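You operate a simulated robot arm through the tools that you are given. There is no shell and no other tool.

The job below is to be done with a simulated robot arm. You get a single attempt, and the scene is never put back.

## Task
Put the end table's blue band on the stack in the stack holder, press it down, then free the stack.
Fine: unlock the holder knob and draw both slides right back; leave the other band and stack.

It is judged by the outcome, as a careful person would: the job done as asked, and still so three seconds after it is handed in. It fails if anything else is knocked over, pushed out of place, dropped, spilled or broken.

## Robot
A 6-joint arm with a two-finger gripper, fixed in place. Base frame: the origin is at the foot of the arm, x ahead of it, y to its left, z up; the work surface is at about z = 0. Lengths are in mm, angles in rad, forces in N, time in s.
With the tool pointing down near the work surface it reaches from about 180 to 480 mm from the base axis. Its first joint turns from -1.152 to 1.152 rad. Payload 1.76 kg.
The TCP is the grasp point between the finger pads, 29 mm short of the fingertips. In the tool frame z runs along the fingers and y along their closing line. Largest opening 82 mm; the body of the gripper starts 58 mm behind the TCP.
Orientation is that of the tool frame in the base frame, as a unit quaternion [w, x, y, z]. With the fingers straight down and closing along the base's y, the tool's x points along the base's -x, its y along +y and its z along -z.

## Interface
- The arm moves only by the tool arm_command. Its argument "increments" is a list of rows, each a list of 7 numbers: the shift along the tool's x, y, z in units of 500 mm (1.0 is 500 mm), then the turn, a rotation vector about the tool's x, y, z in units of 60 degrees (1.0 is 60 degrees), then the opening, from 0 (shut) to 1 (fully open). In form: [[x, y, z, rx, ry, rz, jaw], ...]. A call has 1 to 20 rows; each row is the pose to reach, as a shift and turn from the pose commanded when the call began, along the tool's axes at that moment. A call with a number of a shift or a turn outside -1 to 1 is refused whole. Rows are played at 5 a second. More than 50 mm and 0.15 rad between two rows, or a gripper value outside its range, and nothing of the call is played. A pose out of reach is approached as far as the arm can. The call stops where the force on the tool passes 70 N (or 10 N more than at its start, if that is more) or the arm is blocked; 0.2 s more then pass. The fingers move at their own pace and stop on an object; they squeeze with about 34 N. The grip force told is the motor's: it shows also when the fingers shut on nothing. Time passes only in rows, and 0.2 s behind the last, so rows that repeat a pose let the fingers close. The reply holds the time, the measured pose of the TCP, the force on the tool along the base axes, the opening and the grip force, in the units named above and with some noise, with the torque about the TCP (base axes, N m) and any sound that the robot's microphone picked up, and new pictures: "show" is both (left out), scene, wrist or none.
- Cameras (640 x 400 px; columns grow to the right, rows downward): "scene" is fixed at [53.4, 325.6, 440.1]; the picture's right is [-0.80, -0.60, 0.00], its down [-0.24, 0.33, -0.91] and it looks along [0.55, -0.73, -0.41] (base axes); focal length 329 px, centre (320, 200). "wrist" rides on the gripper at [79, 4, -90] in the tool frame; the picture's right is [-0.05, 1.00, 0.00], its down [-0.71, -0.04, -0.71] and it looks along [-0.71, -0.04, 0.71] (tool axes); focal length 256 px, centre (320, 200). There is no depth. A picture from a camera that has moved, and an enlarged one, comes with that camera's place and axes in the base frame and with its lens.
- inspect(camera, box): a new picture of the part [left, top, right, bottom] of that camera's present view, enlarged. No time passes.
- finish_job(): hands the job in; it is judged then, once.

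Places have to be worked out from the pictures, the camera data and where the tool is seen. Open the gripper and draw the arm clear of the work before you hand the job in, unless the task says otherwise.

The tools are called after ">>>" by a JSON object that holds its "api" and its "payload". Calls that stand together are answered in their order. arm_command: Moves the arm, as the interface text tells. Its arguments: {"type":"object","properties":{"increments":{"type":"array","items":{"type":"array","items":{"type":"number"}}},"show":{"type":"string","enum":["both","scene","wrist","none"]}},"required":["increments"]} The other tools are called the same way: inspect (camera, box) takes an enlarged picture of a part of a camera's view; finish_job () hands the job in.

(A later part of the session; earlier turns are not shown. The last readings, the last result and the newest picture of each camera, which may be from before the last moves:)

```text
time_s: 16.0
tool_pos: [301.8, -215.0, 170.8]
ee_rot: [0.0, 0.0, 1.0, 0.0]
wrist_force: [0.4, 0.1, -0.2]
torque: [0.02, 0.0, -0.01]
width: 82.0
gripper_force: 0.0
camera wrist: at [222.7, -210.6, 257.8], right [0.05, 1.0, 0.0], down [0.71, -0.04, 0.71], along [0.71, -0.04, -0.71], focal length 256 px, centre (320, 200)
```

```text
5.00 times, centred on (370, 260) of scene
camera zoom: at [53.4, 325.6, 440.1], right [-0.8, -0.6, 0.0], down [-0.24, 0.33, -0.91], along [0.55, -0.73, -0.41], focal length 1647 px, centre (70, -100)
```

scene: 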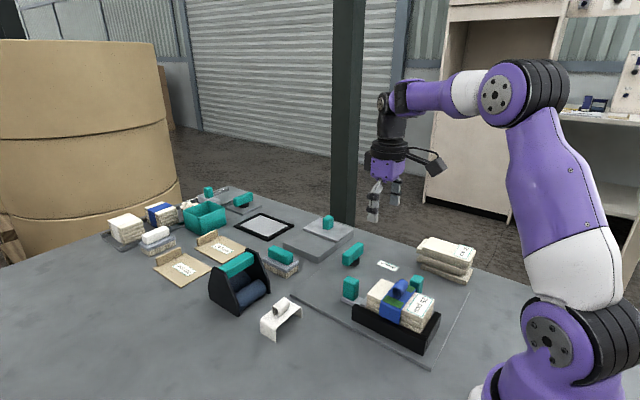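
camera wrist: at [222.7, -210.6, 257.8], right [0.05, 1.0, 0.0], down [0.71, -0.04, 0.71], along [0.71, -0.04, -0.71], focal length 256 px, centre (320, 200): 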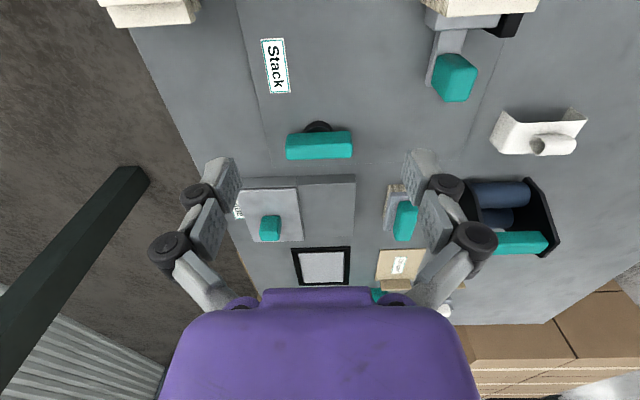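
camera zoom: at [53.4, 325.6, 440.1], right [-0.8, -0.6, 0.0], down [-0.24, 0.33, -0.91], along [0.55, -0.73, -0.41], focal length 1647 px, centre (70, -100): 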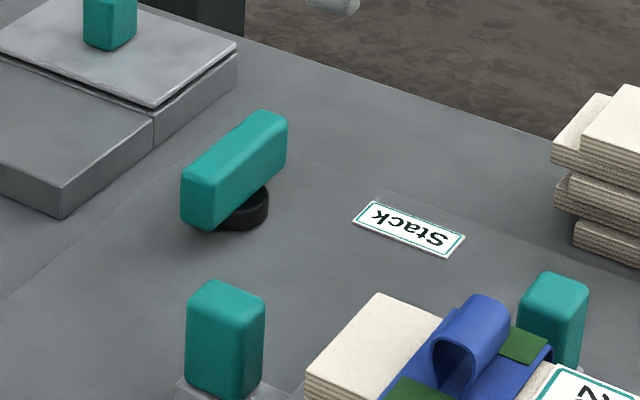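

The knob is a plain teal bar along y, about 64 mm long and 15 mm thick, centred near (369, -218.5) with its top at about z 42 and no visible markings. To grip it I'll turn the tool 90° so the fingers close along x, doing the first 45° while moving closer at this height.

>>> {"api": "arm_command", "payload": {"increments": [[-0.01, 0, 0, 0, 0, 0.125, 1], [-0.03, 0, 0, 0, 0, 0.25, 1], [-0.05, 0, 0, 0, 0, 0.375, 1], [-0.07, -0.003, 0, 0, 0, 0.5, 1], [-0.09, -0.006, 0, 0, 0, 0.625, 1], [-0.1, -0.007, 0, 0, 0, 0.75, 1], [-0.1, -0.007, 0, 0, 0, 0.75, 1]], "show": "scene"}}

```text
time_s: 17.6
tool_pos: [349.5, -217.0, 169.8]
ee_rot: [-0.001, 0.383, 0.924, 0.0]
wrist_force: [0.8, -0.1, 0.3]
torque: [0.01, 0.02, -0.02]
width: 81.9
gripper_force: 0.1
```

scene: 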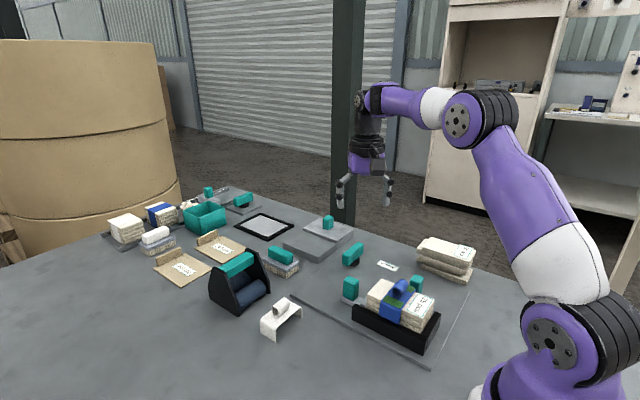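

Half the turn is done. I'll rotate the remaining 45° and move over the knob's estimated centre, x≈369.

>>> {"api": "arm_command", "payload": {"increments": [[-0.005, 0.005, 0, 0, 0, 0.125, 1], [-0.01, 0.01, 0, 0, 0, 0.25, 1], [-0.015, 0.015, 0, 0, 0, 0.375, 1], [-0.02, 0.02, 0, 0, 0, 0.5, 1], [-0.025, 0.025, 0, 0, 0, 0.625, 1], [-0.0269, 0.0269, 0, 0, 0, 0.75, 1], [-0.0269, 0.0269, 0, 0, 0, 0.75, 1]], "show": "both"}}

>>> {"api": "inspect", "payload": {"camera": "wrist", "box": [230, 20, 410, 180]}}

```text
time_s: 19.2
tool_pos: [369.2, -217.3, 170.0]
ee_rot: [-0.001, 0.708, 0.707, 0.001]
wrist_force: [0.5, -0.6, -0.3]
torque: [0.0, -0.03, -0.07]
width: 82.1
gripper_force: 0.0
camera wrist: at [373.9, -138.4, 257.7], right [1.0, -0.06, 0.0], down [-0.04, -0.71, 0.71], along [-0.04, -0.71, -0.71], focal length 256 px, centre (320, 200)
```

scene: 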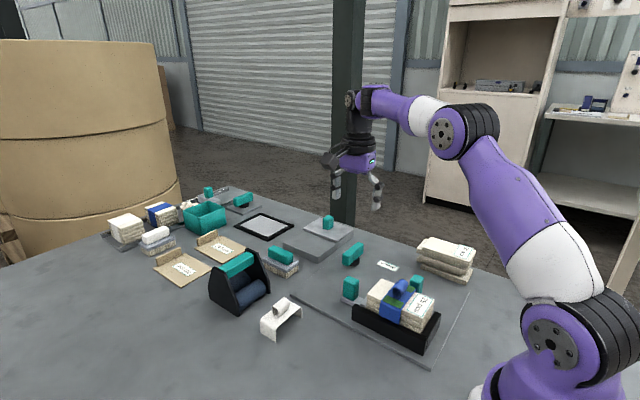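
wrist: 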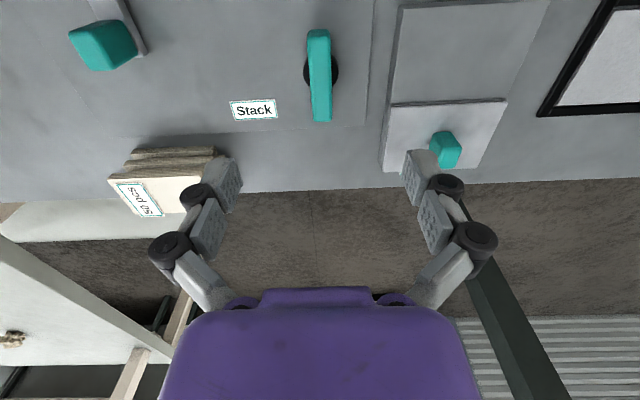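

```text
2.50 times, centred on (320, 100) of wrist
camera zoom: at [373.9, -138.4, 257.7], right [1.0, -0.06, 0.0], down [-0.04, -0.71, 0.71], along [-0.04, -0.71, -0.71], focal length 640 px, centre (320, 450)
```

zoom: 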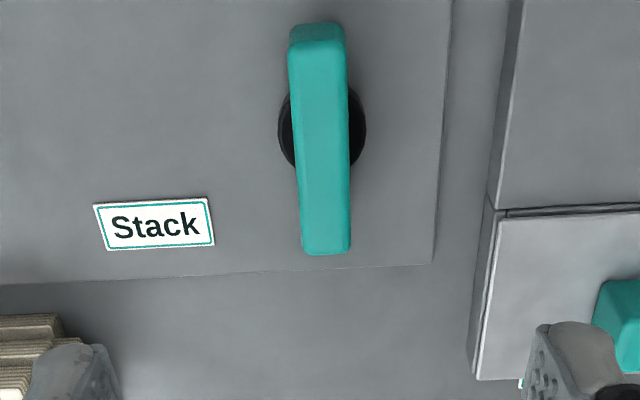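

The bar's centre line now reads x≈370, with its middle at y≈-218.8. I'll narrow the opening to about 49 mm and come down over it to z=75, shifting -1.3 mm in y, then check.

>>> {"api": "arm_command", "payload": {"increments": [[-0.0026, 0, 0.05, 0, 0, 0, 0.6], [-0.0026, 0, 0.11, 0, 0, 0, 0.6], [-0.0026, 0, 0.16, 0, 0, 0, 0.6], [-0.0026, 0, 0.19, 0, 0, 0, 0.6], [-0.0026, 0, 0.19, 0, 0, 0, 0.6]], "show": "both"}}

>>> {"api": "inspect", "payload": {"camera": "wrist", "box": [230, 60, 410, 220]}}

>>> {"api": "inspect", "payload": {"camera": "scene", "box": [310, 190, 410, 290]}}

```text
time_s: 20.4
tool_pos: [368.1, -219.9, 75.1]
ee_rot: [0.0, 0.707, 0.707, 0.0]
wrist_force: [-0.6, -0.2, 0.5]
torque: [-0.02, -0.01, 0.0]
width: 49.3
gripper_force: 0.0
camera wrist: at [373.3, -140.2, 163.2], right [1.0, -0.05, 0.0], down [-0.04, -0.71, 0.71], along [-0.04, -0.71, -0.71], focal length 256 px, centre (320, 200)
```

scene: 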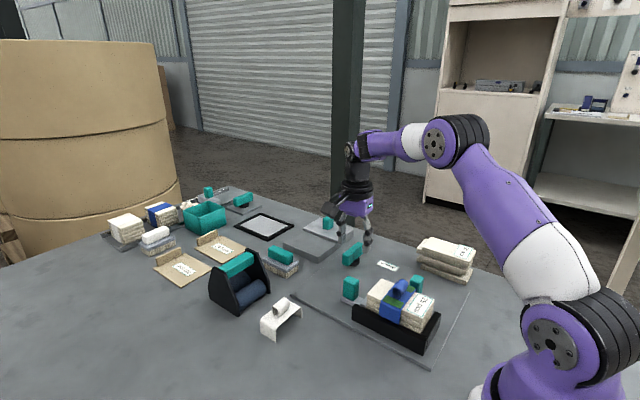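
wrist: 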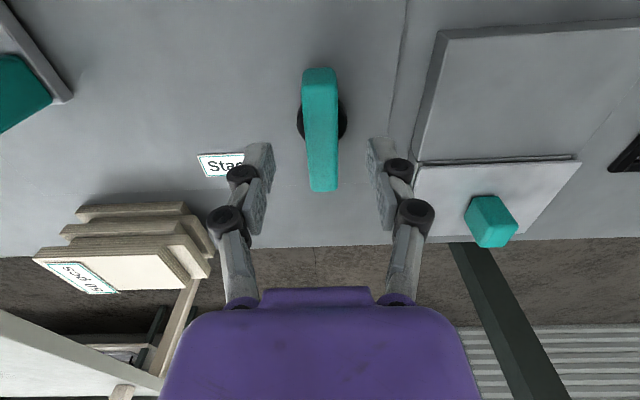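

```text
2.50 times, centred on (320, 140) of wrist
camera zoom: at [373.3, -140.2, 163.2], right [1.0, -0.05, 0.0], down [-0.04, -0.71, 0.71], along [-0.04, -0.71, -0.71], focal length 640 px, centre (320, 350)
```

zoom: 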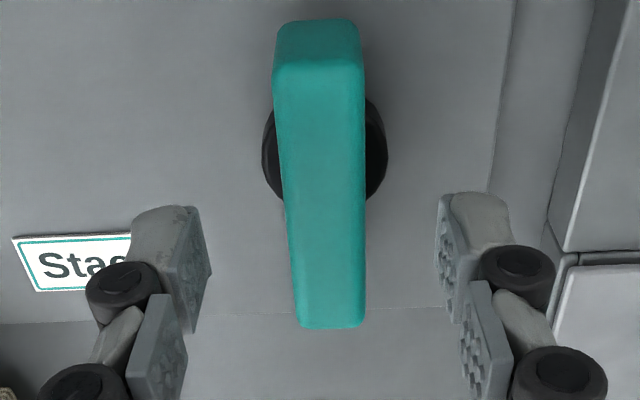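

```text
4.00 times, centred on (360, 240) of scene
camera zoom: at [53.4, 325.6, 440.1], right [-0.8, -0.6, 0.0], down [-0.24, 0.33, -0.91], along [0.55, -0.73, -0.41], focal length 1317 px, centre (160, 40)
```

zoom: 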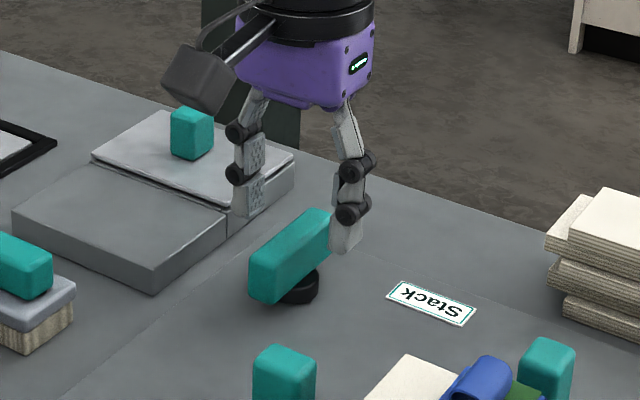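

The bar sits centred between the fingers and the TCP matches the knob centre to within a millimetre. I'll lower to z=54 so the tips cover the bar's upper sides, then close.

>>> {"api": "arm_command", "payload": {"increments": [[0, 0.0014, 0.02, 0, 0, 0, 0.6], [0, 0.0014, 0.042, 0, 0, 0, 0.6], [0, 0.0014, 0.042, 0, 0, 0, 0.6], [0, 0.0014, 0.042, 0, 0, 0, 0.3], [0, 0.0014, 0.042, 0, 0, 0, 0.1], [0, 0.0014, 0.042, 0, 0, 0, 0.0], [0, 0.0014, 0.042, 0, 0, 0, 0.0]], "show": "both"}}

>>> {"api": "inspect", "payload": {"camera": "wrist", "box": [230, 60, 410, 220]}}

>>> {"api": "inspect", "payload": {"camera": "scene", "box": [310, 190, 410, 290]}}

```text
time_s: 22.0
tool_pos: [369.0, -220.0, 54.7]
ee_rot: [-0.001, 0.707, 0.707, 0.0]
wrist_force: [-6.9, 0.8, 5.7]
torque: [0.06, 0.19, -0.04]
width: 18.0
gripper_force: 36.4
camera wrist: at [374.6, -139.9, 142.6], right [1.0, -0.05, 0.0], down [-0.04, -0.71, 0.71], along [-0.04, -0.71, -0.71], focal length 256 px, centre (320, 200)
```

scene: 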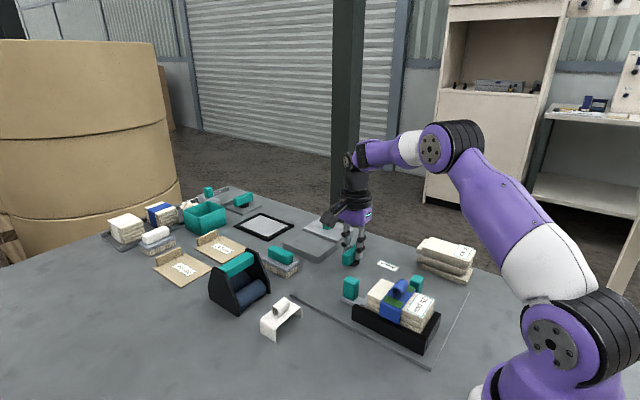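
wrist: 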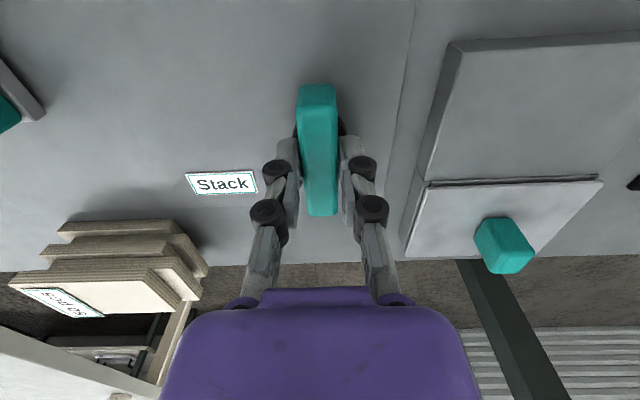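

```text
2.50 times, centred on (320, 140) of wrist
camera zoom: at [374.6, -139.9, 142.6], right [1.0, -0.05, 0.0], down [-0.04, -0.71, 0.71], along [-0.04, -0.71, -0.71], focal length 640 px, centre (320, 350)
```

zoom: 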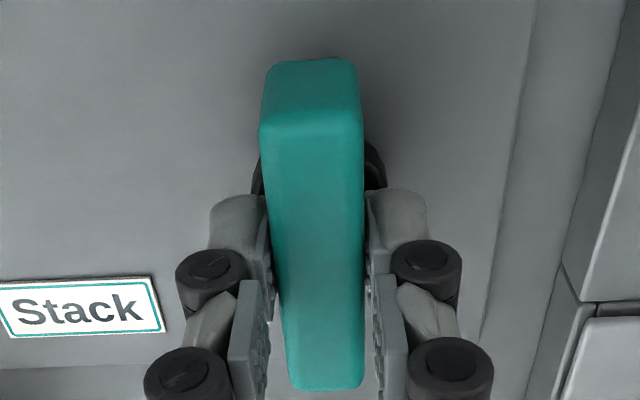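

```text
4.00 times, centred on (360, 240) of scene
camera zoom: at [53.4, 325.6, 440.1], right [-0.8, -0.6, 0.0], down [-0.24, 0.33, -0.91], along [0.55, -0.73, -0.41], focal length 1317 px, centre (160, 40)
```

zoom: 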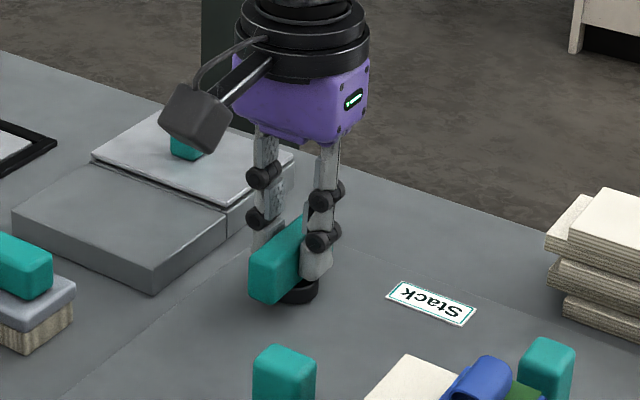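

The bar is gripped at 18 mm. I'll try a small counter-clockwise turn seen from above, the usual way to loosen, which is negative about tool z, and read the torque.

>>> {"api": "arm_command", "payload": {"increments": [[0, 0, 0, 0, 0, -0.06, 0], [0, 0, 0, 0, 0, -0.12, 0], [0, 0, 0, 0, 0, -0.12, 0]], "show": "wrist"}}

>>> {"api": "inspect", "payload": {"camera": "wrist", "box": [230, 60, 410, 220]}}

>>> {"api": "inspect", "payload": {"camera": "scene", "box": [310, 190, 410, 290]}}

```text
time_s: 22.8
tool_pos: [369.5, -219.1, 53.7]
ee_rot: [-0.001, 0.661, 0.75, 0.0]
wrist_force: [-11.4, 2.2, 12.2]
torque: [-0.16, 0.3, -0.73]
width: 20.0
gripper_force: 35.4
camera wrist: at [364.5, -140.1, 142.3], right [1.0, 0.07, 0.0], down [0.05, -0.7, 0.71], along [0.05, -0.71, -0.71], focal length 256 px, centre (320, 200)
```

wrist: 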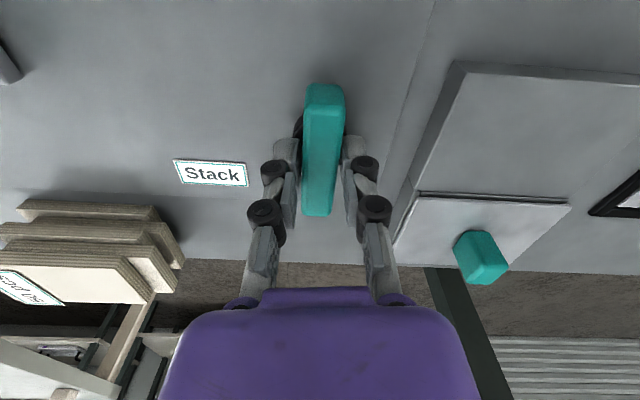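

```text
2.50 times, centred on (320, 140) of wrist
camera zoom: at [364.5, -140.1, 142.3], right [1.0, 0.07, 0.0], down [0.05, -0.7, 0.71], along [0.05, -0.71, -0.71], focal length 640 px, centre (320, 350)
```

zoom: 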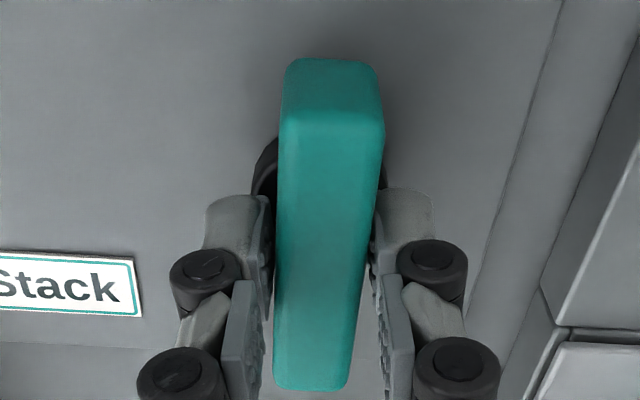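

```text
4.00 times, centred on (360, 240) of scene
camera zoom: at [53.4, 325.6, 440.1], right [-0.8, -0.6, 0.0], down [-0.24, 0.33, -0.91], along [0.55, -0.73, -0.41], focal length 1317 px, centre (160, 40)
```

zoom: 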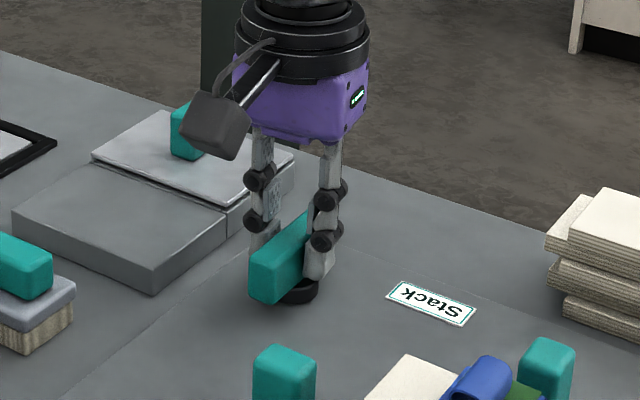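

The gripper turned 7° but the bar stayed put: the fingers were wedged open to 20 mm at -0.73 N m, so this direction looks stopped. I'll go back to straight and try a small turn the other way.

>>> {"api": "arm_command", "payload": {"increments": [[0, 0, 0, 0, 0, 0.06, 0], [0, 0, 0, 0, 0, 0.12, 0], [0, 0, 0, 0, 0, 0.12, 0], [0, 0, 0, 0, 0, 0.18, 0], [0, 0, 0, 0, 0, 0.24, 0], [0, 0, 0, 0, 0, 0.24, 0]], "show": "wrist"}}

>>> {"api": "inspect", "payload": {"camera": "wrist", "box": [230, 60, 410, 220]}}

>>> {"api": "inspect", "payload": {"camera": "scene", "box": [310, 190, 410, 290]}}

```text
time_s: 24.2
tool_pos: [369.2, -219.8, 53.8]
ee_rot: [0.0, 0.751, 0.66, 0.0]
wrist_force: [-11.8, -3.4, 15.2]
torque: [-0.25, 0.39, -0.01]
width: 17.7
gripper_force: 35.8
camera wrist: at [384.5, -141.2, 142.0], right [0.98, -0.18, 0.0], down [-0.13, -0.7, 0.71], along [-0.13, -0.7, -0.71], focal length 256 px, centre (320, 200)
```

wrist: 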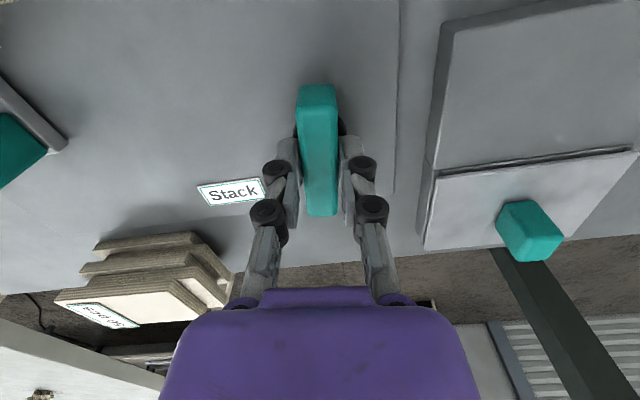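

```text
2.50 times, centred on (320, 140) of wrist
camera zoom: at [384.5, -141.2, 142.0], right [0.98, -0.18, 0.0], down [-0.13, -0.7, 0.71], along [-0.13, -0.7, -0.71], focal length 640 px, centre (320, 350)
```

zoom: 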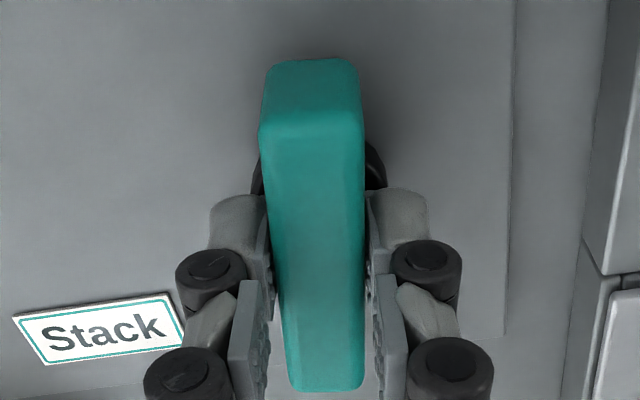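

```text
4.00 times, centred on (360, 240) of scene
camera zoom: at [53.4, 325.7, 440.1], right [-0.8, -0.6, 0.0], down [-0.24, 0.33, -0.91], along [0.55, -0.73, -0.41], focal length 1317 px, centre (160, 40)
```

zoom: 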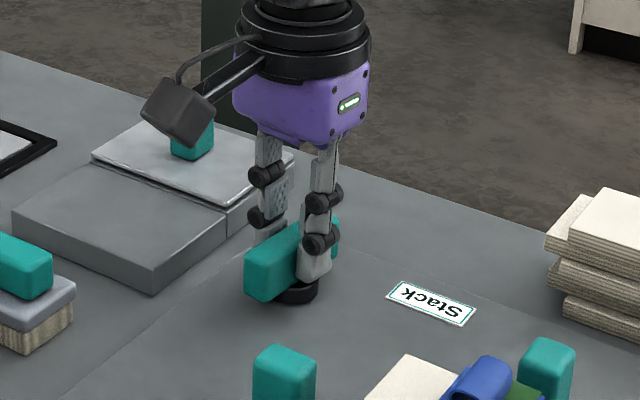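

Clockwise seen from above, the bar turns with the gripper and there's no torque. I'll keep going that way in small steps, easing up 0.7 mm and 0.4 mm in -x to shed the side load.

>>> {"api": "arm_command", "payload": {"increments": [[0, -0.0008, -0.0014, 0, 0, 0.1, 0], [0, -0.0008, -0.0014, 0, 0, 0.2, 0], [0, -0.0008, -0.0014, 0, 0, 0.3, 0], [0, -0.0008, -0.0014, 0, 0, 0.4, 0], [0, -0.0008, -0.0014, 0, 0, 0.5, 0], [0, -0.0008, -0.0014, 0, 0, 0.5, 0]], "show": "wrist"}}

>>> {"api": "inspect", "payload": {"camera": "wrist", "box": [230, 60, 410, 220]}}

>>> {"api": "inspect", "payload": {"camera": "scene", "box": [310, 190, 450, 350]}}

```text
time_s: 25.6
tool_pos: [369.3, -218.1, 53.7]
ee_rot: [0.001, 0.896, 0.444, 0.001]
wrist_force: [16.1, -12.4, -19.2]
torque: [-0.57, -0.23, -0.03]
width: 17.5
gripper_force: 35.5
camera wrist: at [421.5, -158.7, 142.0], right [0.76, -0.65, 0.0], down [-0.46, -0.54, 0.71], along [-0.46, -0.54, -0.71], focal length 256 px, centre (320, 200)
```

wrist: 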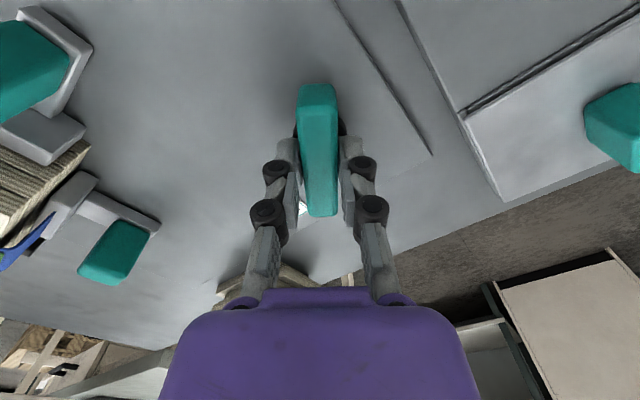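

```text
2.50 times, centred on (320, 140) of wrist
camera zoom: at [421.5, -158.7, 142.0], right [0.76, -0.65, 0.0], down [-0.46, -0.54, 0.71], along [-0.46, -0.54, -0.71], focal length 640 px, centre (320, 350)
```

zoom: 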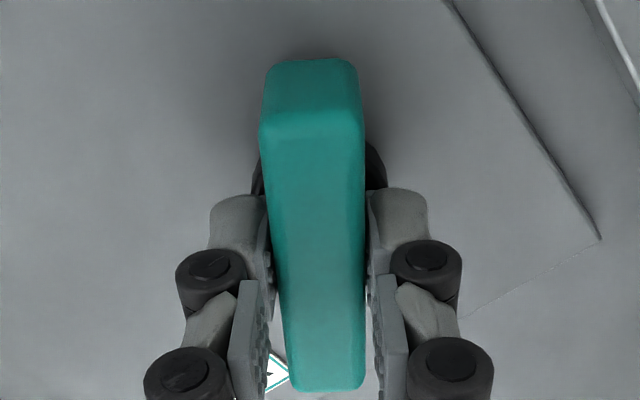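

```text
2.50 times, centred on (380, 270) of scene
camera zoom: at [53.5, 325.6, 440.2], right [-0.8, -0.6, 0.0], down [-0.24, 0.33, -0.91], along [0.55, -0.73, -0.41], focal length 823 px, centre (170, 25)
```

zoom: 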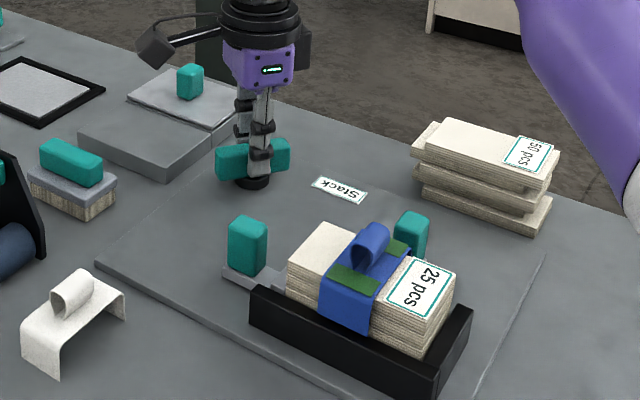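

It turned 37° freely and the bar follows. A small side and vertical load has built up, so I'll correct by about half a millimetre and continue to 67°.

>>> {"api": "arm_command", "payload": {"increments": [[0, 0.0013, 0.0008, 0, 0, 0.0, 0], [0, 0.0013, 0.0008, 0, 0, 0.1, 0], [0, 0.0013, 0.0008, 0, 0, 0.2, 0], [0, 0.0013, 0.0008, 0, 0, 0.3, 0], [0, 0.0013, 0.0008, 0, 0, 0.4, 0], [0, 0.0013, 0.0008, 0, 0, 0.5, 0], [0, 0.0013, 0.0008, 0, 0, 0.5, 0]], "show": "wrist"}}

>>> {"api": "inspect", "payload": {"camera": "scene", "box": [310, 190, 410, 290]}}

```text
time_s: 27.2
tool_pos: [371.1, -220.3, 53.1]
ee_rot: [0.0, 0.98, 0.197, 0.0]
wrist_force: [12.7, 1.4, -4.2]
torque: [-0.17, 0.13, -0.03]
width: 17.6
gripper_force: 36.2
camera wrist: at [445.2, -192.7, 142.1], right [0.34, -0.94, 0.0], down [-0.67, -0.24, 0.71], along [-0.67, -0.24, -0.71], focal length 256 px, centre (320, 200)
```

wrist: 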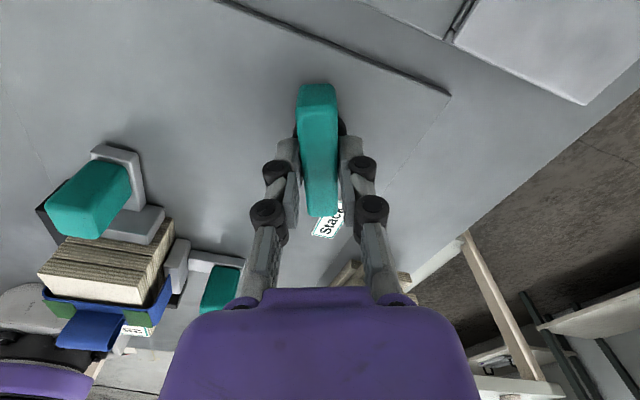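

```text
4.00 times, centred on (360, 240) of scene
camera zoom: at [53.4, 325.6, 440.2], right [-0.8, -0.6, 0.0], down [-0.24, 0.33, -0.91], along [0.55, -0.73, -0.41], focal length 1317 px, centre (160, 40)
```

zoom: 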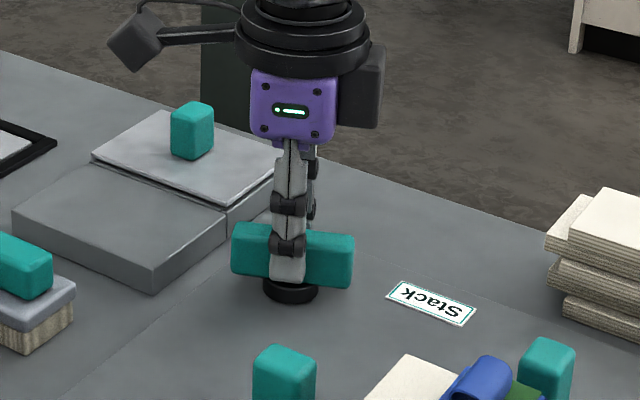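

It's at 67° and still free. I'll carry on to 90° and watch for a torque rise or a click.

>>> {"api": "arm_command", "payload": {"increments": [[0.0007, 0.0003, 0, 0, 0, 0.1, 0], [0.0007, 0.0003, 0, 0, 0, 0.2, 0], [0.0007, 0.0003, 0, 0, 0, 0.3, 0], [0.0007, 0.0003, 0, 0, 0, 0.38, 0], [0.0007, 0.0003, 0, 0, 0, 0.38, 0]], "show": "wrist"}}

>>> {"api": "inspect", "payload": {"camera": "scene", "box": [310, 190, 410, 290]}}

>>> {"api": "inspect", "payload": {"camera": "wrist", "box": [230, 60, 410, 220]}}

```text
time_s: 28.4
tool_pos: [370.5, -218.7, 54.1]
ee_rot: [0.0, 1.0, -0.001, 0.0]
wrist_force: [-3.1, 1.5, 1.7]
torque: [0.06, -0.03, 0.18]
width: 17.8
gripper_force: 36.1
camera wrist: at [450.0, -224.1, 141.9], right [-0.06, -1.0, 0.0], down [-0.71, 0.04, 0.71], along [-0.71, 0.04, -0.71], focal length 256 px, centre (320, 200)
```

wrist: 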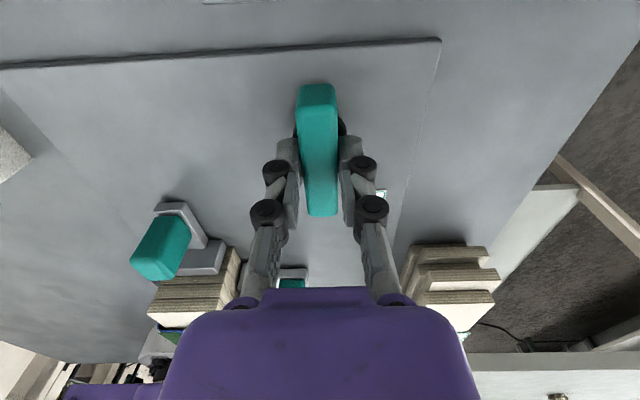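

```text
4.00 times, centred on (360, 240) of scene
camera zoom: at [53.4, 325.6, 440.1], right [-0.8, -0.6, 0.0], down [-0.24, 0.33, -0.91], along [0.55, -0.73, -0.41], focal length 1317 px, centre (160, 40)
```

zoom: 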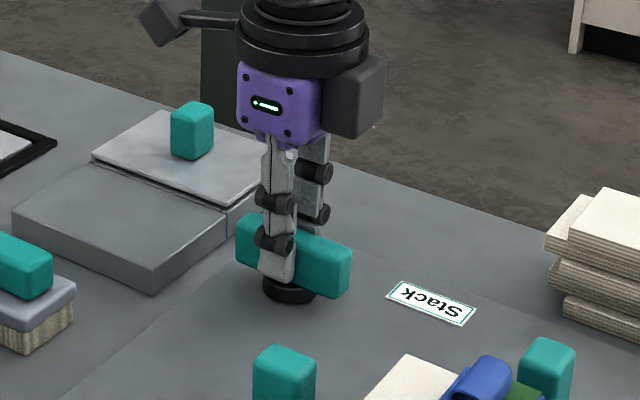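

```text
2.50 times, centred on (320, 140) of wrist
camera zoom: at [450.0, -224.1, 141.9], right [-0.06, -1.0, 0.0], down [-0.71, 0.04, 0.71], along [-0.71, 0.04, -0.71], focal length 640 px, centre (320, 350)
```

zoom: 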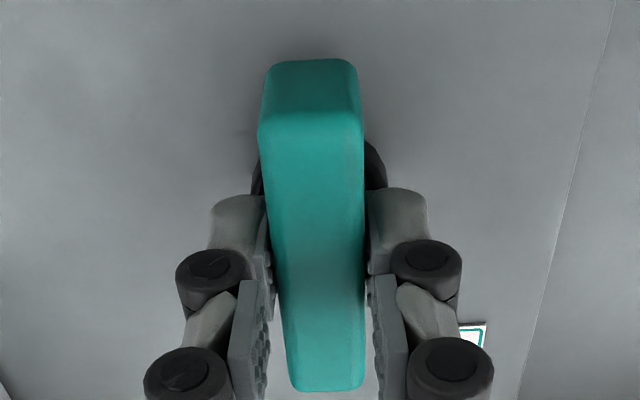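

At 90° there's a slight torque of +0.18 N m, which suggests a stop. I'll nudge 4° further to find out whether this is the end of travel.

>>> {"api": "arm_command", "payload": {"increments": [[0, 0, 0, 0, 0, 0.035, 0], [0, 0, 0, 0, 0, 0.07, 0], [0, 0, 0, 0, 0, 0.07, 0]], "show": "wrist"}}

>>> {"api": "inspect", "payload": {"camera": "wrist", "box": [230, 60, 410, 220]}}

```text
time_s: 29.2
tool_pos: [370.1, -219.8, 54.2]
ee_rot: [0.0, 0.999, -0.036, 0.0]
wrist_force: [2.4, -2.9, -6.2]
torque: [-0.06, -0.29, 0.69]
width: 18.6
gripper_force: 35.8
camera wrist: at [449.7, -229.7, 142.1], right [-0.13, -0.99, 0.0], down [-0.7, 0.09, 0.71], along [-0.7, 0.09, -0.71], focal length 256 px, centre (320, 200)
```

wrist: 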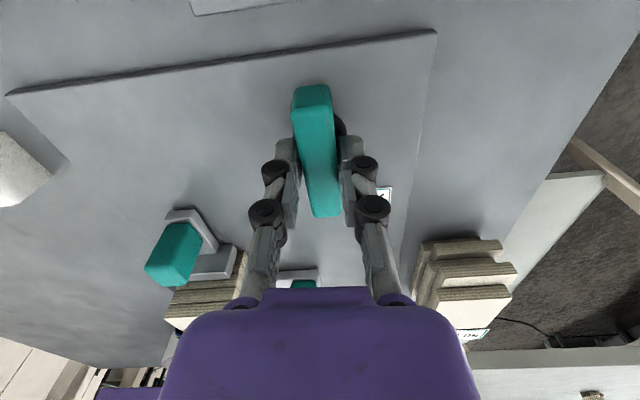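

```text
2.50 times, centred on (320, 140) of wrist
camera zoom: at [449.7, -229.7, 142.1], right [-0.13, -0.99, 0.0], down [-0.7, 0.09, 0.71], along [-0.7, 0.09, -0.71], focal length 640 px, centre (320, 350)
```

zoom: 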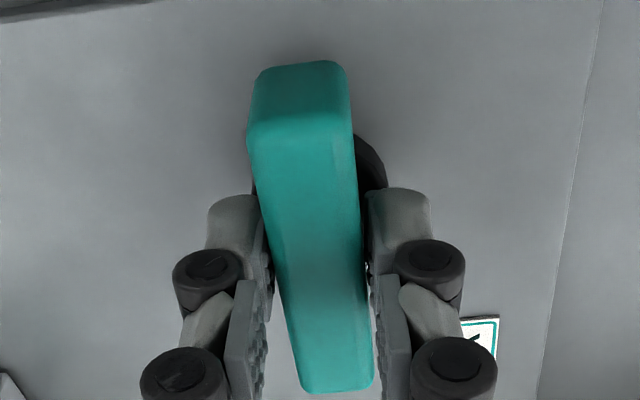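

The torque jumps to 0.69 N m and the bar no longer follows, so 90° is the end stop and the knob is unlocked. I'll back off the over-turn, open, and rise straight up.

>>> {"api": "arm_command", "payload": {"increments": [[0, 0, 0, 0, 0, -0.03, 0], [0, 0, 0, 0, 0, -0.055, 0], [0, 0, 0, 0, 0, -0.055, 0], [0, 0, 0, 0, 0, -0.055, 0.4], [0, 0, 0, 0, 0, -0.055, 0.6], [0, 0, 0, 0, 0, -0.055, 0.6]], "show": "wrist"}}

>>> {"api": "inspect", "payload": {"camera": "wrist", "box": [230, 60, 410, 220]}}

```text
time_s: 30.6
tool_pos: [371.6, -220.0, 54.6]
ee_rot: [0.0, 1.0, -0.008, -0.001]
wrist_force: [0.1, 0.3, 0.1]
torque: [-0.01, 0.01, -0.01]
width: 49.2
gripper_force: 0.1
camera wrist: at [450.0, -224.9, 142.2], right [-0.07, -1.0, 0.0], down [-0.71, 0.05, 0.71], along [-0.71, 0.05, -0.71], focal length 256 px, centre (320, 200)
```

wrist: 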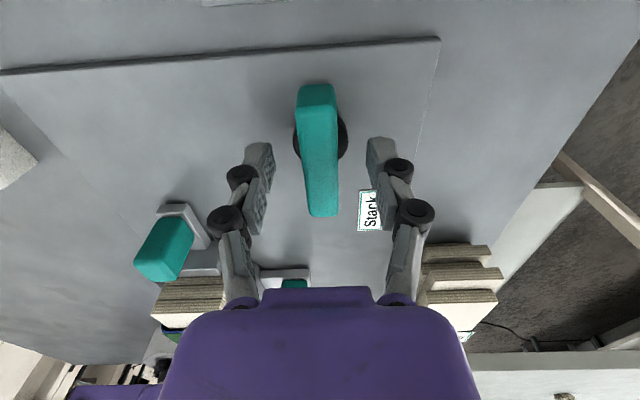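

```text
2.50 times, centred on (320, 140) of wrist
camera zoom: at [450.0, -224.9, 142.2], right [-0.07, -1.0, 0.0], down [-0.71, 0.05, 0.71], along [-0.71, 0.05, -0.71], focal length 640 px, centre (320, 350)
```

zoom: 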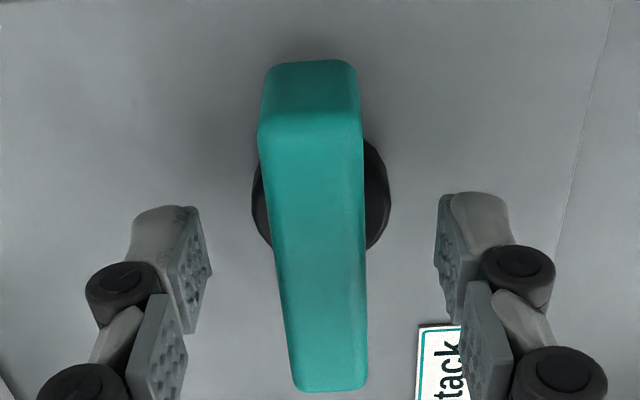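

The knob stays at 90° after release. I'll rise clear, then unwind the wrist back towards its original orientation, with fingers closing along y and the camera on the base side, for the slides.

>>> {"api": "arm_command", "payload": {"increments": [[0, 0, -0.07, 0, 0, 0, 0.6], [0, 0, -0.15, 0, 0, 0, 0.6], [0, 0, -0.22, 0, 0, 0, 0.6], [0, 0, -0.22, 0, 0, -0.125, 0.6], [0, 0, -0.22, 0, 0, -0.25, 0.6], [0, 0, -0.22, 0, 0, -0.375, 0.6], [0, 0, -0.22, 0, 0, -0.5, 0.6], [0, 0, -0.22, 0, 0, -0.625, 0.6], [0, 0, -0.22, 0, 0, -0.75, 0.6], [0, 0, -0.22, 0, 0, -0.875, 0.6], [0, 0, -0.22, 0, 0, -1.0, 0.6]], "show": "none"}}

>>> {"api": "arm_command", "payload": {"increments": [[0, 0, 0, 0, 0, -0.125, 0.6], [0, 0, 0, 0, 0, -0.25, 0.6], [0, 0, 0, 0, 0, -0.375, 0.6], [0, 0, 0, 0, 0, -0.5, 0.6], [0, 0, 0, 0, 0, -0.625, 0.6], [0, 0, 0, 0, 0, -0.75, 0.6], [0, 0, 0, 0, 0, -0.875, 0.6], [0, 0, 0, 0, 0, -1.0, 0.6]], "show": "none"}}

>>> {"api": "arm_command", "payload": {"increments": [[0, 0, 0, 0, 0, -0.125, 0.6], [0, 0, 0, 0, 0, -0.25, 0.6], [0, 0, 0, 0, 0, -0.375, 0.6], [0, 0, 0, 0, 0, -0.5, 0.6], [0, 0, 0, 0, 0, -0.625, 0.6], [0, 0, 0, 0, 0, -0.75, 0.6], [0, 0, 0, 0, 0, -0.875, 0.6], [0, 0, 0, 0, 0, -1.0, 0.6]], "show": "both"}}

```text
time_s: 33.0
tool_pos: [370.4, -219.7, 163.5]
ee_rot: [0.0, 0.869, 0.494, -0.001]
wrist_force: [-0.2, 0.5, -0.2]
torque: [-0.03, 0.0, -0.03]
width: 49.2
gripper_force: 0.1
```

```text
time_s: 34.8
tool_pos: [371.2, -220.0, 164.0]
ee_rot: [0.0, 0.505, 0.863, 0.0]
wrist_force: [0.2, 0.0, -1.0]
torque: [0.01, -0.01, -0.03]
width: 49.2
gripper_force: 0.0
```

```text
time_s: 36.6
tool_pos: [370.7, -219.7, 163.5]
ee_rot: [0.0, 0.006, 1.0, -0.001]
wrist_force: [-0.5, 0.1, -0.2]
torque: [0.05, 0.0, -0.03]
width: 49.4
gripper_force: 0.0
camera wrist: at [291.4, -214.1, 251.8], right [0.07, 1.0, 0.0], down [0.71, -0.05, 0.71], along [0.71, -0.05, -0.71], focal length 256 px, centre (320, 200)
```

scene: 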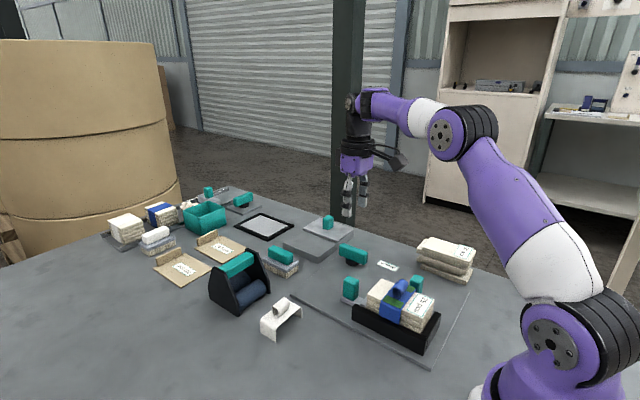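
wrist: 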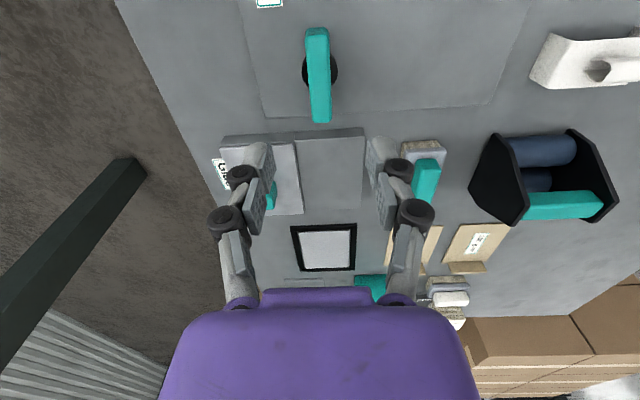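

The knob now points along x, unlocked. I'll move across at this height to look at the +x slide's handle.

>>> {"api": "arm_command", "payload": {"increments": [[0.04, 0.046, -0.012, 0, 0, -0.015, 0.6], [0.09, 0.1, -0.012, 0, 0, -0.015, 0.6], [0.14, 0.16, -0.012, 0, 0, -0.015, 0.6], [0.18, 0.205, -0.012, 0, 0, -0.015, 0.6], [0.2, 0.228, -0.012, 0, 0, -0.015, 0.6], [0.2, 0.228, -0.012, 0, 0, -0.015, 0.6]], "show": "both"}}

>>> {"api": "inspect", "payload": {"camera": "wrist", "box": [200, 0, 440, 180]}}

>>> {"api": "inspect", "payload": {"camera": "scene", "box": [330, 230, 460, 360]}}

```text
time_s: 38.0
tool_pos: [272.8, -104.1, 169.8]
ee_rot: [0.0, 0.001, 1.0, 0.0]
wrist_force: [-0.5, -0.4, -0.3]
torque: [0.0, 0.01, -0.02]
width: 49.1
gripper_force: 0.0
camera wrist: at [192.8, -99.5, 258.1], right [0.05, 1.0, 0.0], down [0.71, -0.04, 0.71], along [0.71, -0.04, -0.71], focal length 256 px, centre (320, 200)
```

scene: 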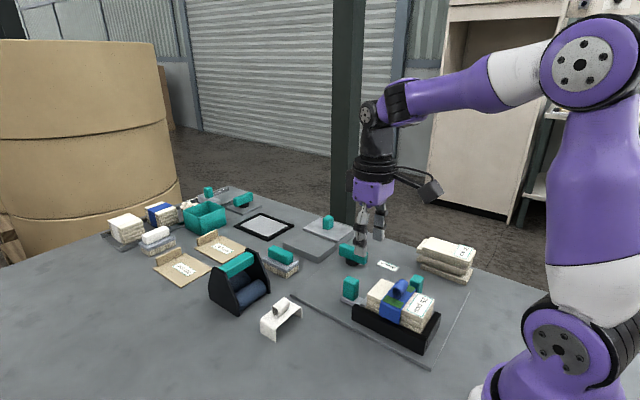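
wrist: 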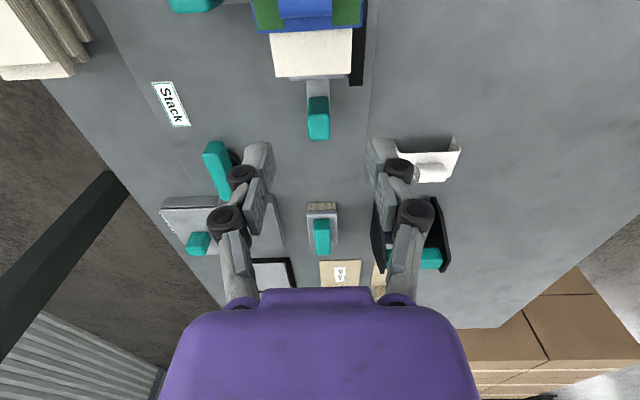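

```text
2.22 times, centred on (320, 90) of wrist
camera zoom: at [192.8, -99.5, 258.1], right [0.05, 1.0, 0.0], down [0.71, -0.04, 0.71], along [0.71, -0.04, -0.71], focal length 569 px, centre (320, 444)
```

zoom: 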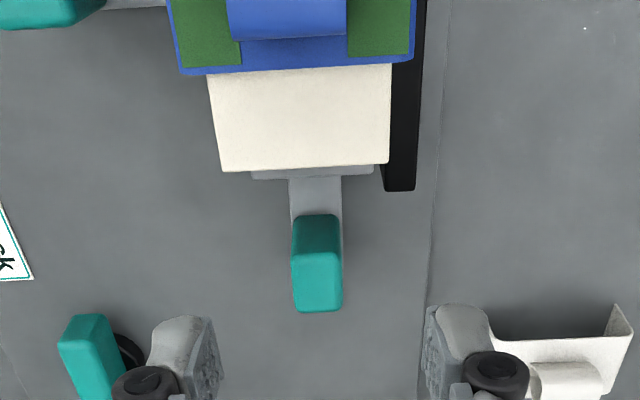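

```text
3.08 times, centred on (395, 295) of scene
camera zoom: at [53.4, 325.6, 440.1], right [-0.8, -0.6, 0.0], down [-0.24, 0.33, -0.91], along [0.55, -0.73, -0.41], focal length 1013 px, centre (89, -92)
```

zoom: 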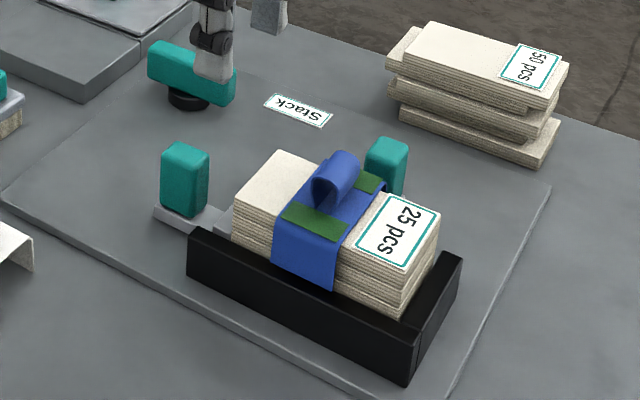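

The +x slide's handle spans about x 294–319 and y -115.5 to -96.5, with its top at z≈52 and its centre near (306.5, -106). I'll move over it and descend to z=90 to check alignment.

>>> {"api": "arm_command", "payload": {"increments": [[-0.04, -0.0015, 0.0, 0, 0, 0, 0.6], [-0.069, -0.0028, 0.02, 0, 0, 0, 0.6], [-0.069, -0.0028, 0.07, 0, 0, 0, 0.6], [-0.069, -0.0028, 0.12, 0, 0, 0, 0.6], [-0.069, -0.0028, 0.16, 0, 0, 0, 0.6], [-0.069, -0.0028, 0.16, 0, 0, 0, 0.6]], "show": "both"}}

>>> {"api": "inspect", "payload": {"camera": "wrist", "box": [230, 60, 410, 220]}}

>>> {"api": "inspect", "payload": {"camera": "scene", "box": [320, 220, 440, 340]}}

```text
time_s: 39.4
tool_pos: [307.4, -106.8, 90.4]
ee_rot: [-0.001, 0.001, 1.0, 0.0]
wrist_force: [-0.4, 0.6, 0.5]
torque: [-0.02, 0.01, -0.02]
width: 48.9
gripper_force: 0.1
camera wrist: at [227.6, -101.9, 177.9], right [0.05, 1.0, 0.0], down [0.71, -0.04, 0.71], along [0.71, -0.04, -0.71], focal length 256 px, centre (320, 200)
```

scene: 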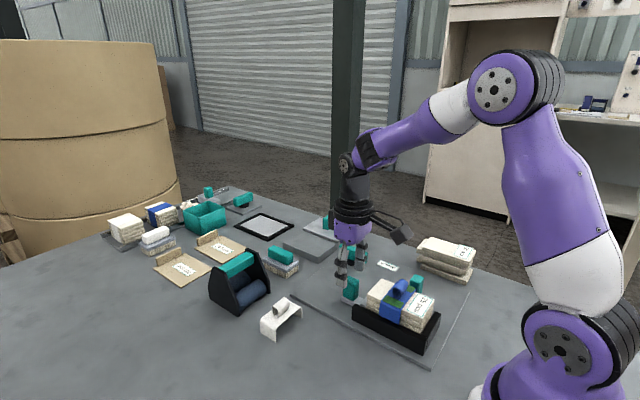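
wrist: 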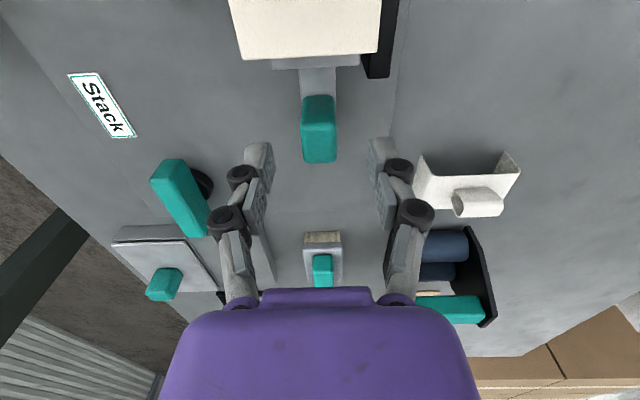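

```text
2.50 times, centred on (320, 140) of wrist
camera zoom: at [227.6, -101.9, 177.9], right [0.05, 1.0, 0.0], down [0.71, -0.04, 0.71], along [0.71, -0.04, -0.71], focal length 640 px, centre (320, 350)
```

zoom: 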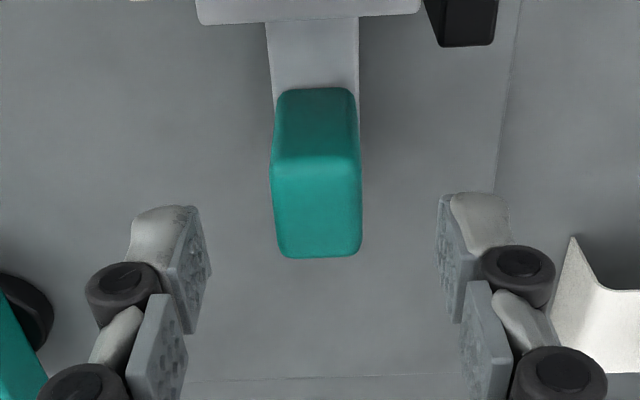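

```text
3.33 times, centred on (380, 280) of scene
camera zoom: at [53.4, 325.6, 440.1], right [-0.8, -0.6, 0.0], down [-0.24, 0.33, -0.91], along [0.55, -0.73, -0.41], focal length 1098 px, centre (120, -67)
```

zoom: 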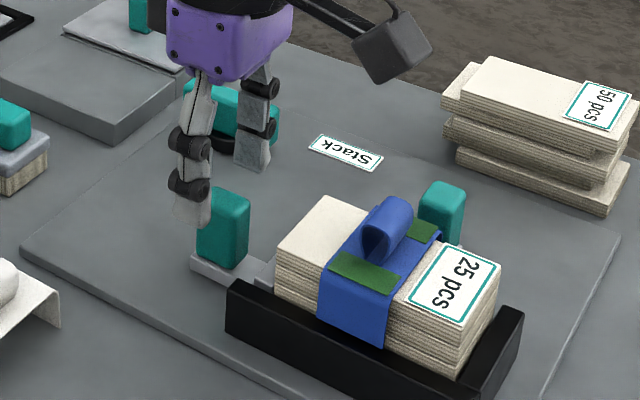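

The handle is centred between the fingers. I'll descend to z=56 and close on it.

>>> {"api": "arm_command", "payload": {"increments": [[-0.001, 0, 0.035, 0, 0, 0, 0.6], [-0.001, 0, 0.069, 0, 0, 0, 0.6], [-0.001, 0, 0.069, 0, 0, 0, 0.6], [-0.001, 0, 0.069, 0, 0, 0, 0.35], [-0.001, 0, 0.069, 0, 0, 0, 0.1], [-0.001, 0, 0.069, 0, 0, 0, 0], [-0.001, 0, 0.069, 0, 0, 0, 0]], "show": "wrist"}}

>>> {"api": "inspect", "payload": {"camera": "wrist", "box": [230, 60, 410, 220]}}

>>> {"api": "inspect", "payload": {"camera": "scene", "box": [320, 220, 440, 340]}}

```text
time_s: 41.0
tool_pos: [307.4, -106.1, 55.0]
ee_rot: [0.001, 0.002, 1.0, -0.001]
wrist_force: [1.2, -21.7, -4.5]
torque: [-0.57, -0.11, 0.15]
width: 19.7
gripper_force: 36.4
camera wrist: at [228.0, -101.9, 143.4], right [0.06, 1.0, 0.0], down [0.71, -0.04, 0.71], along [0.71, -0.04, -0.71], focal length 256 px, centre (320, 200)
```

wrist: 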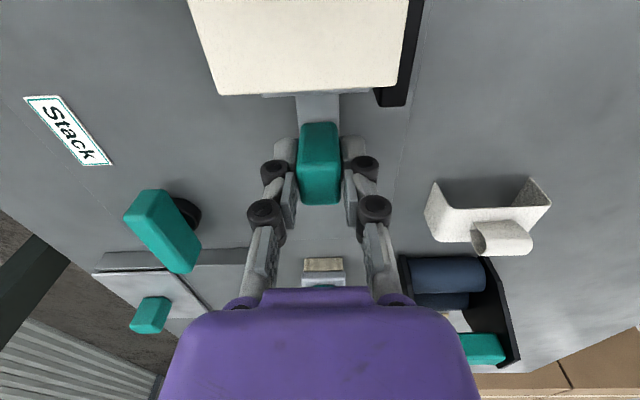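

```text
2.50 times, centred on (320, 140) of wrist
camera zoom: at [228.0, -101.9, 143.4], right [0.06, 1.0, 0.0], down [0.71, -0.04, 0.71], along [0.71, -0.04, -0.71], focal length 640 px, centre (320, 350)
```

zoom: 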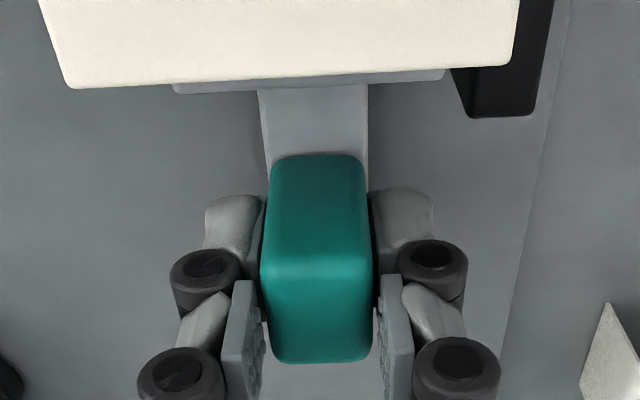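

```text
3.33 times, centred on (380, 280) of scene
camera zoom: at [53.5, 325.6, 440.1], right [-0.8, -0.6, 0.0], down [-0.24, 0.33, -0.91], along [0.55, -0.73, -0.41], focal length 1098 px, centre (120, -67)
```

zoom: 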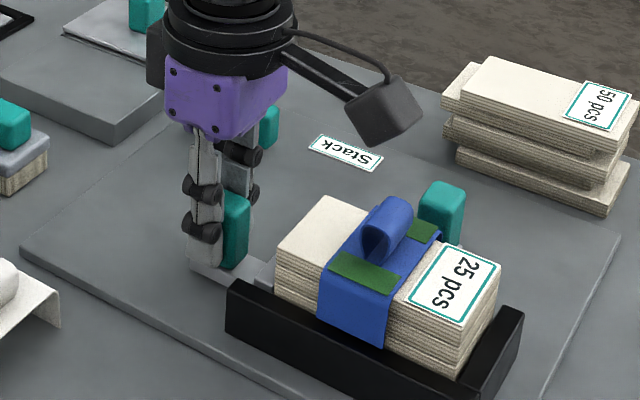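

The handle is gripped at 19.7 mm with a 22 N side load, which I'll relieve by moving 0.7 mm in -y. Then I'll draw the slide 10 mm in +x as a test.

>>> {"api": "arm_command", "payload": {"increments": [[0, -0.0014, 0, 0, 0, 0, 0], [-0.006, -0.0014, 0, 0, 0, 0, 0], [-0.012, -0.0014, 0, 0, 0, 0, 0], [-0.02, -0.0014, 0, 0, 0, 0, 0], [-0.02, -0.0014, 0, 0, 0, 0, 0]], "show": "wrist"}}

>>> {"api": "inspect", "payload": {"camera": "scene", "box": [320, 220, 440, 340]}}

```text
time_s: 42.2
tool_pos: [317.7, -107.4, 55.1]
ee_rot: [-0.001, 0.001, 1.0, -0.001]
wrist_force: [-1.2, -22.2, -1.6]
torque: [-0.54, 0.86, 0.09]
width: 19.8
gripper_force: 35.6
camera wrist: at [237.8, -102.2, 143.6], right [0.05, 1.0, 0.0], down [0.71, -0.04, 0.71], along [0.71, -0.04, -0.71], focal length 256 px, centre (320, 200)
```

wrist: 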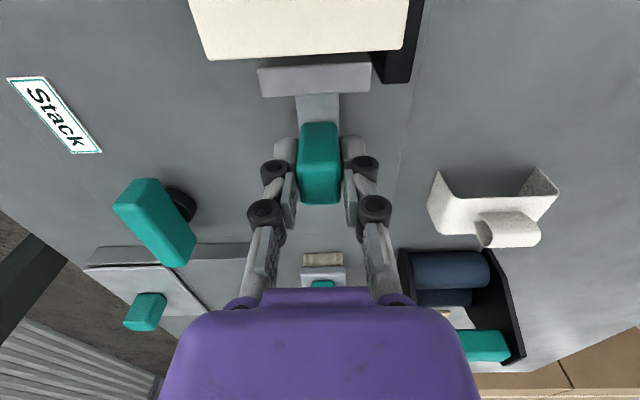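

```text
3.33 times, centred on (380, 280) of scene
camera zoom: at [53.5, 325.6, 440.1], right [-0.8, -0.6, 0.0], down [-0.24, 0.33, -0.91], along [0.55, -0.73, -0.41], focal length 1098 px, centre (120, -67)
```

zoom: 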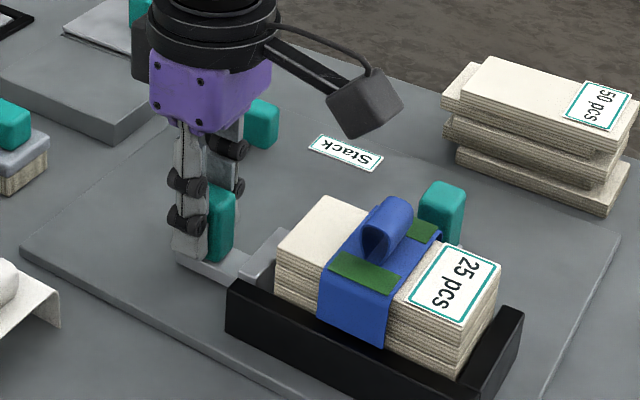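

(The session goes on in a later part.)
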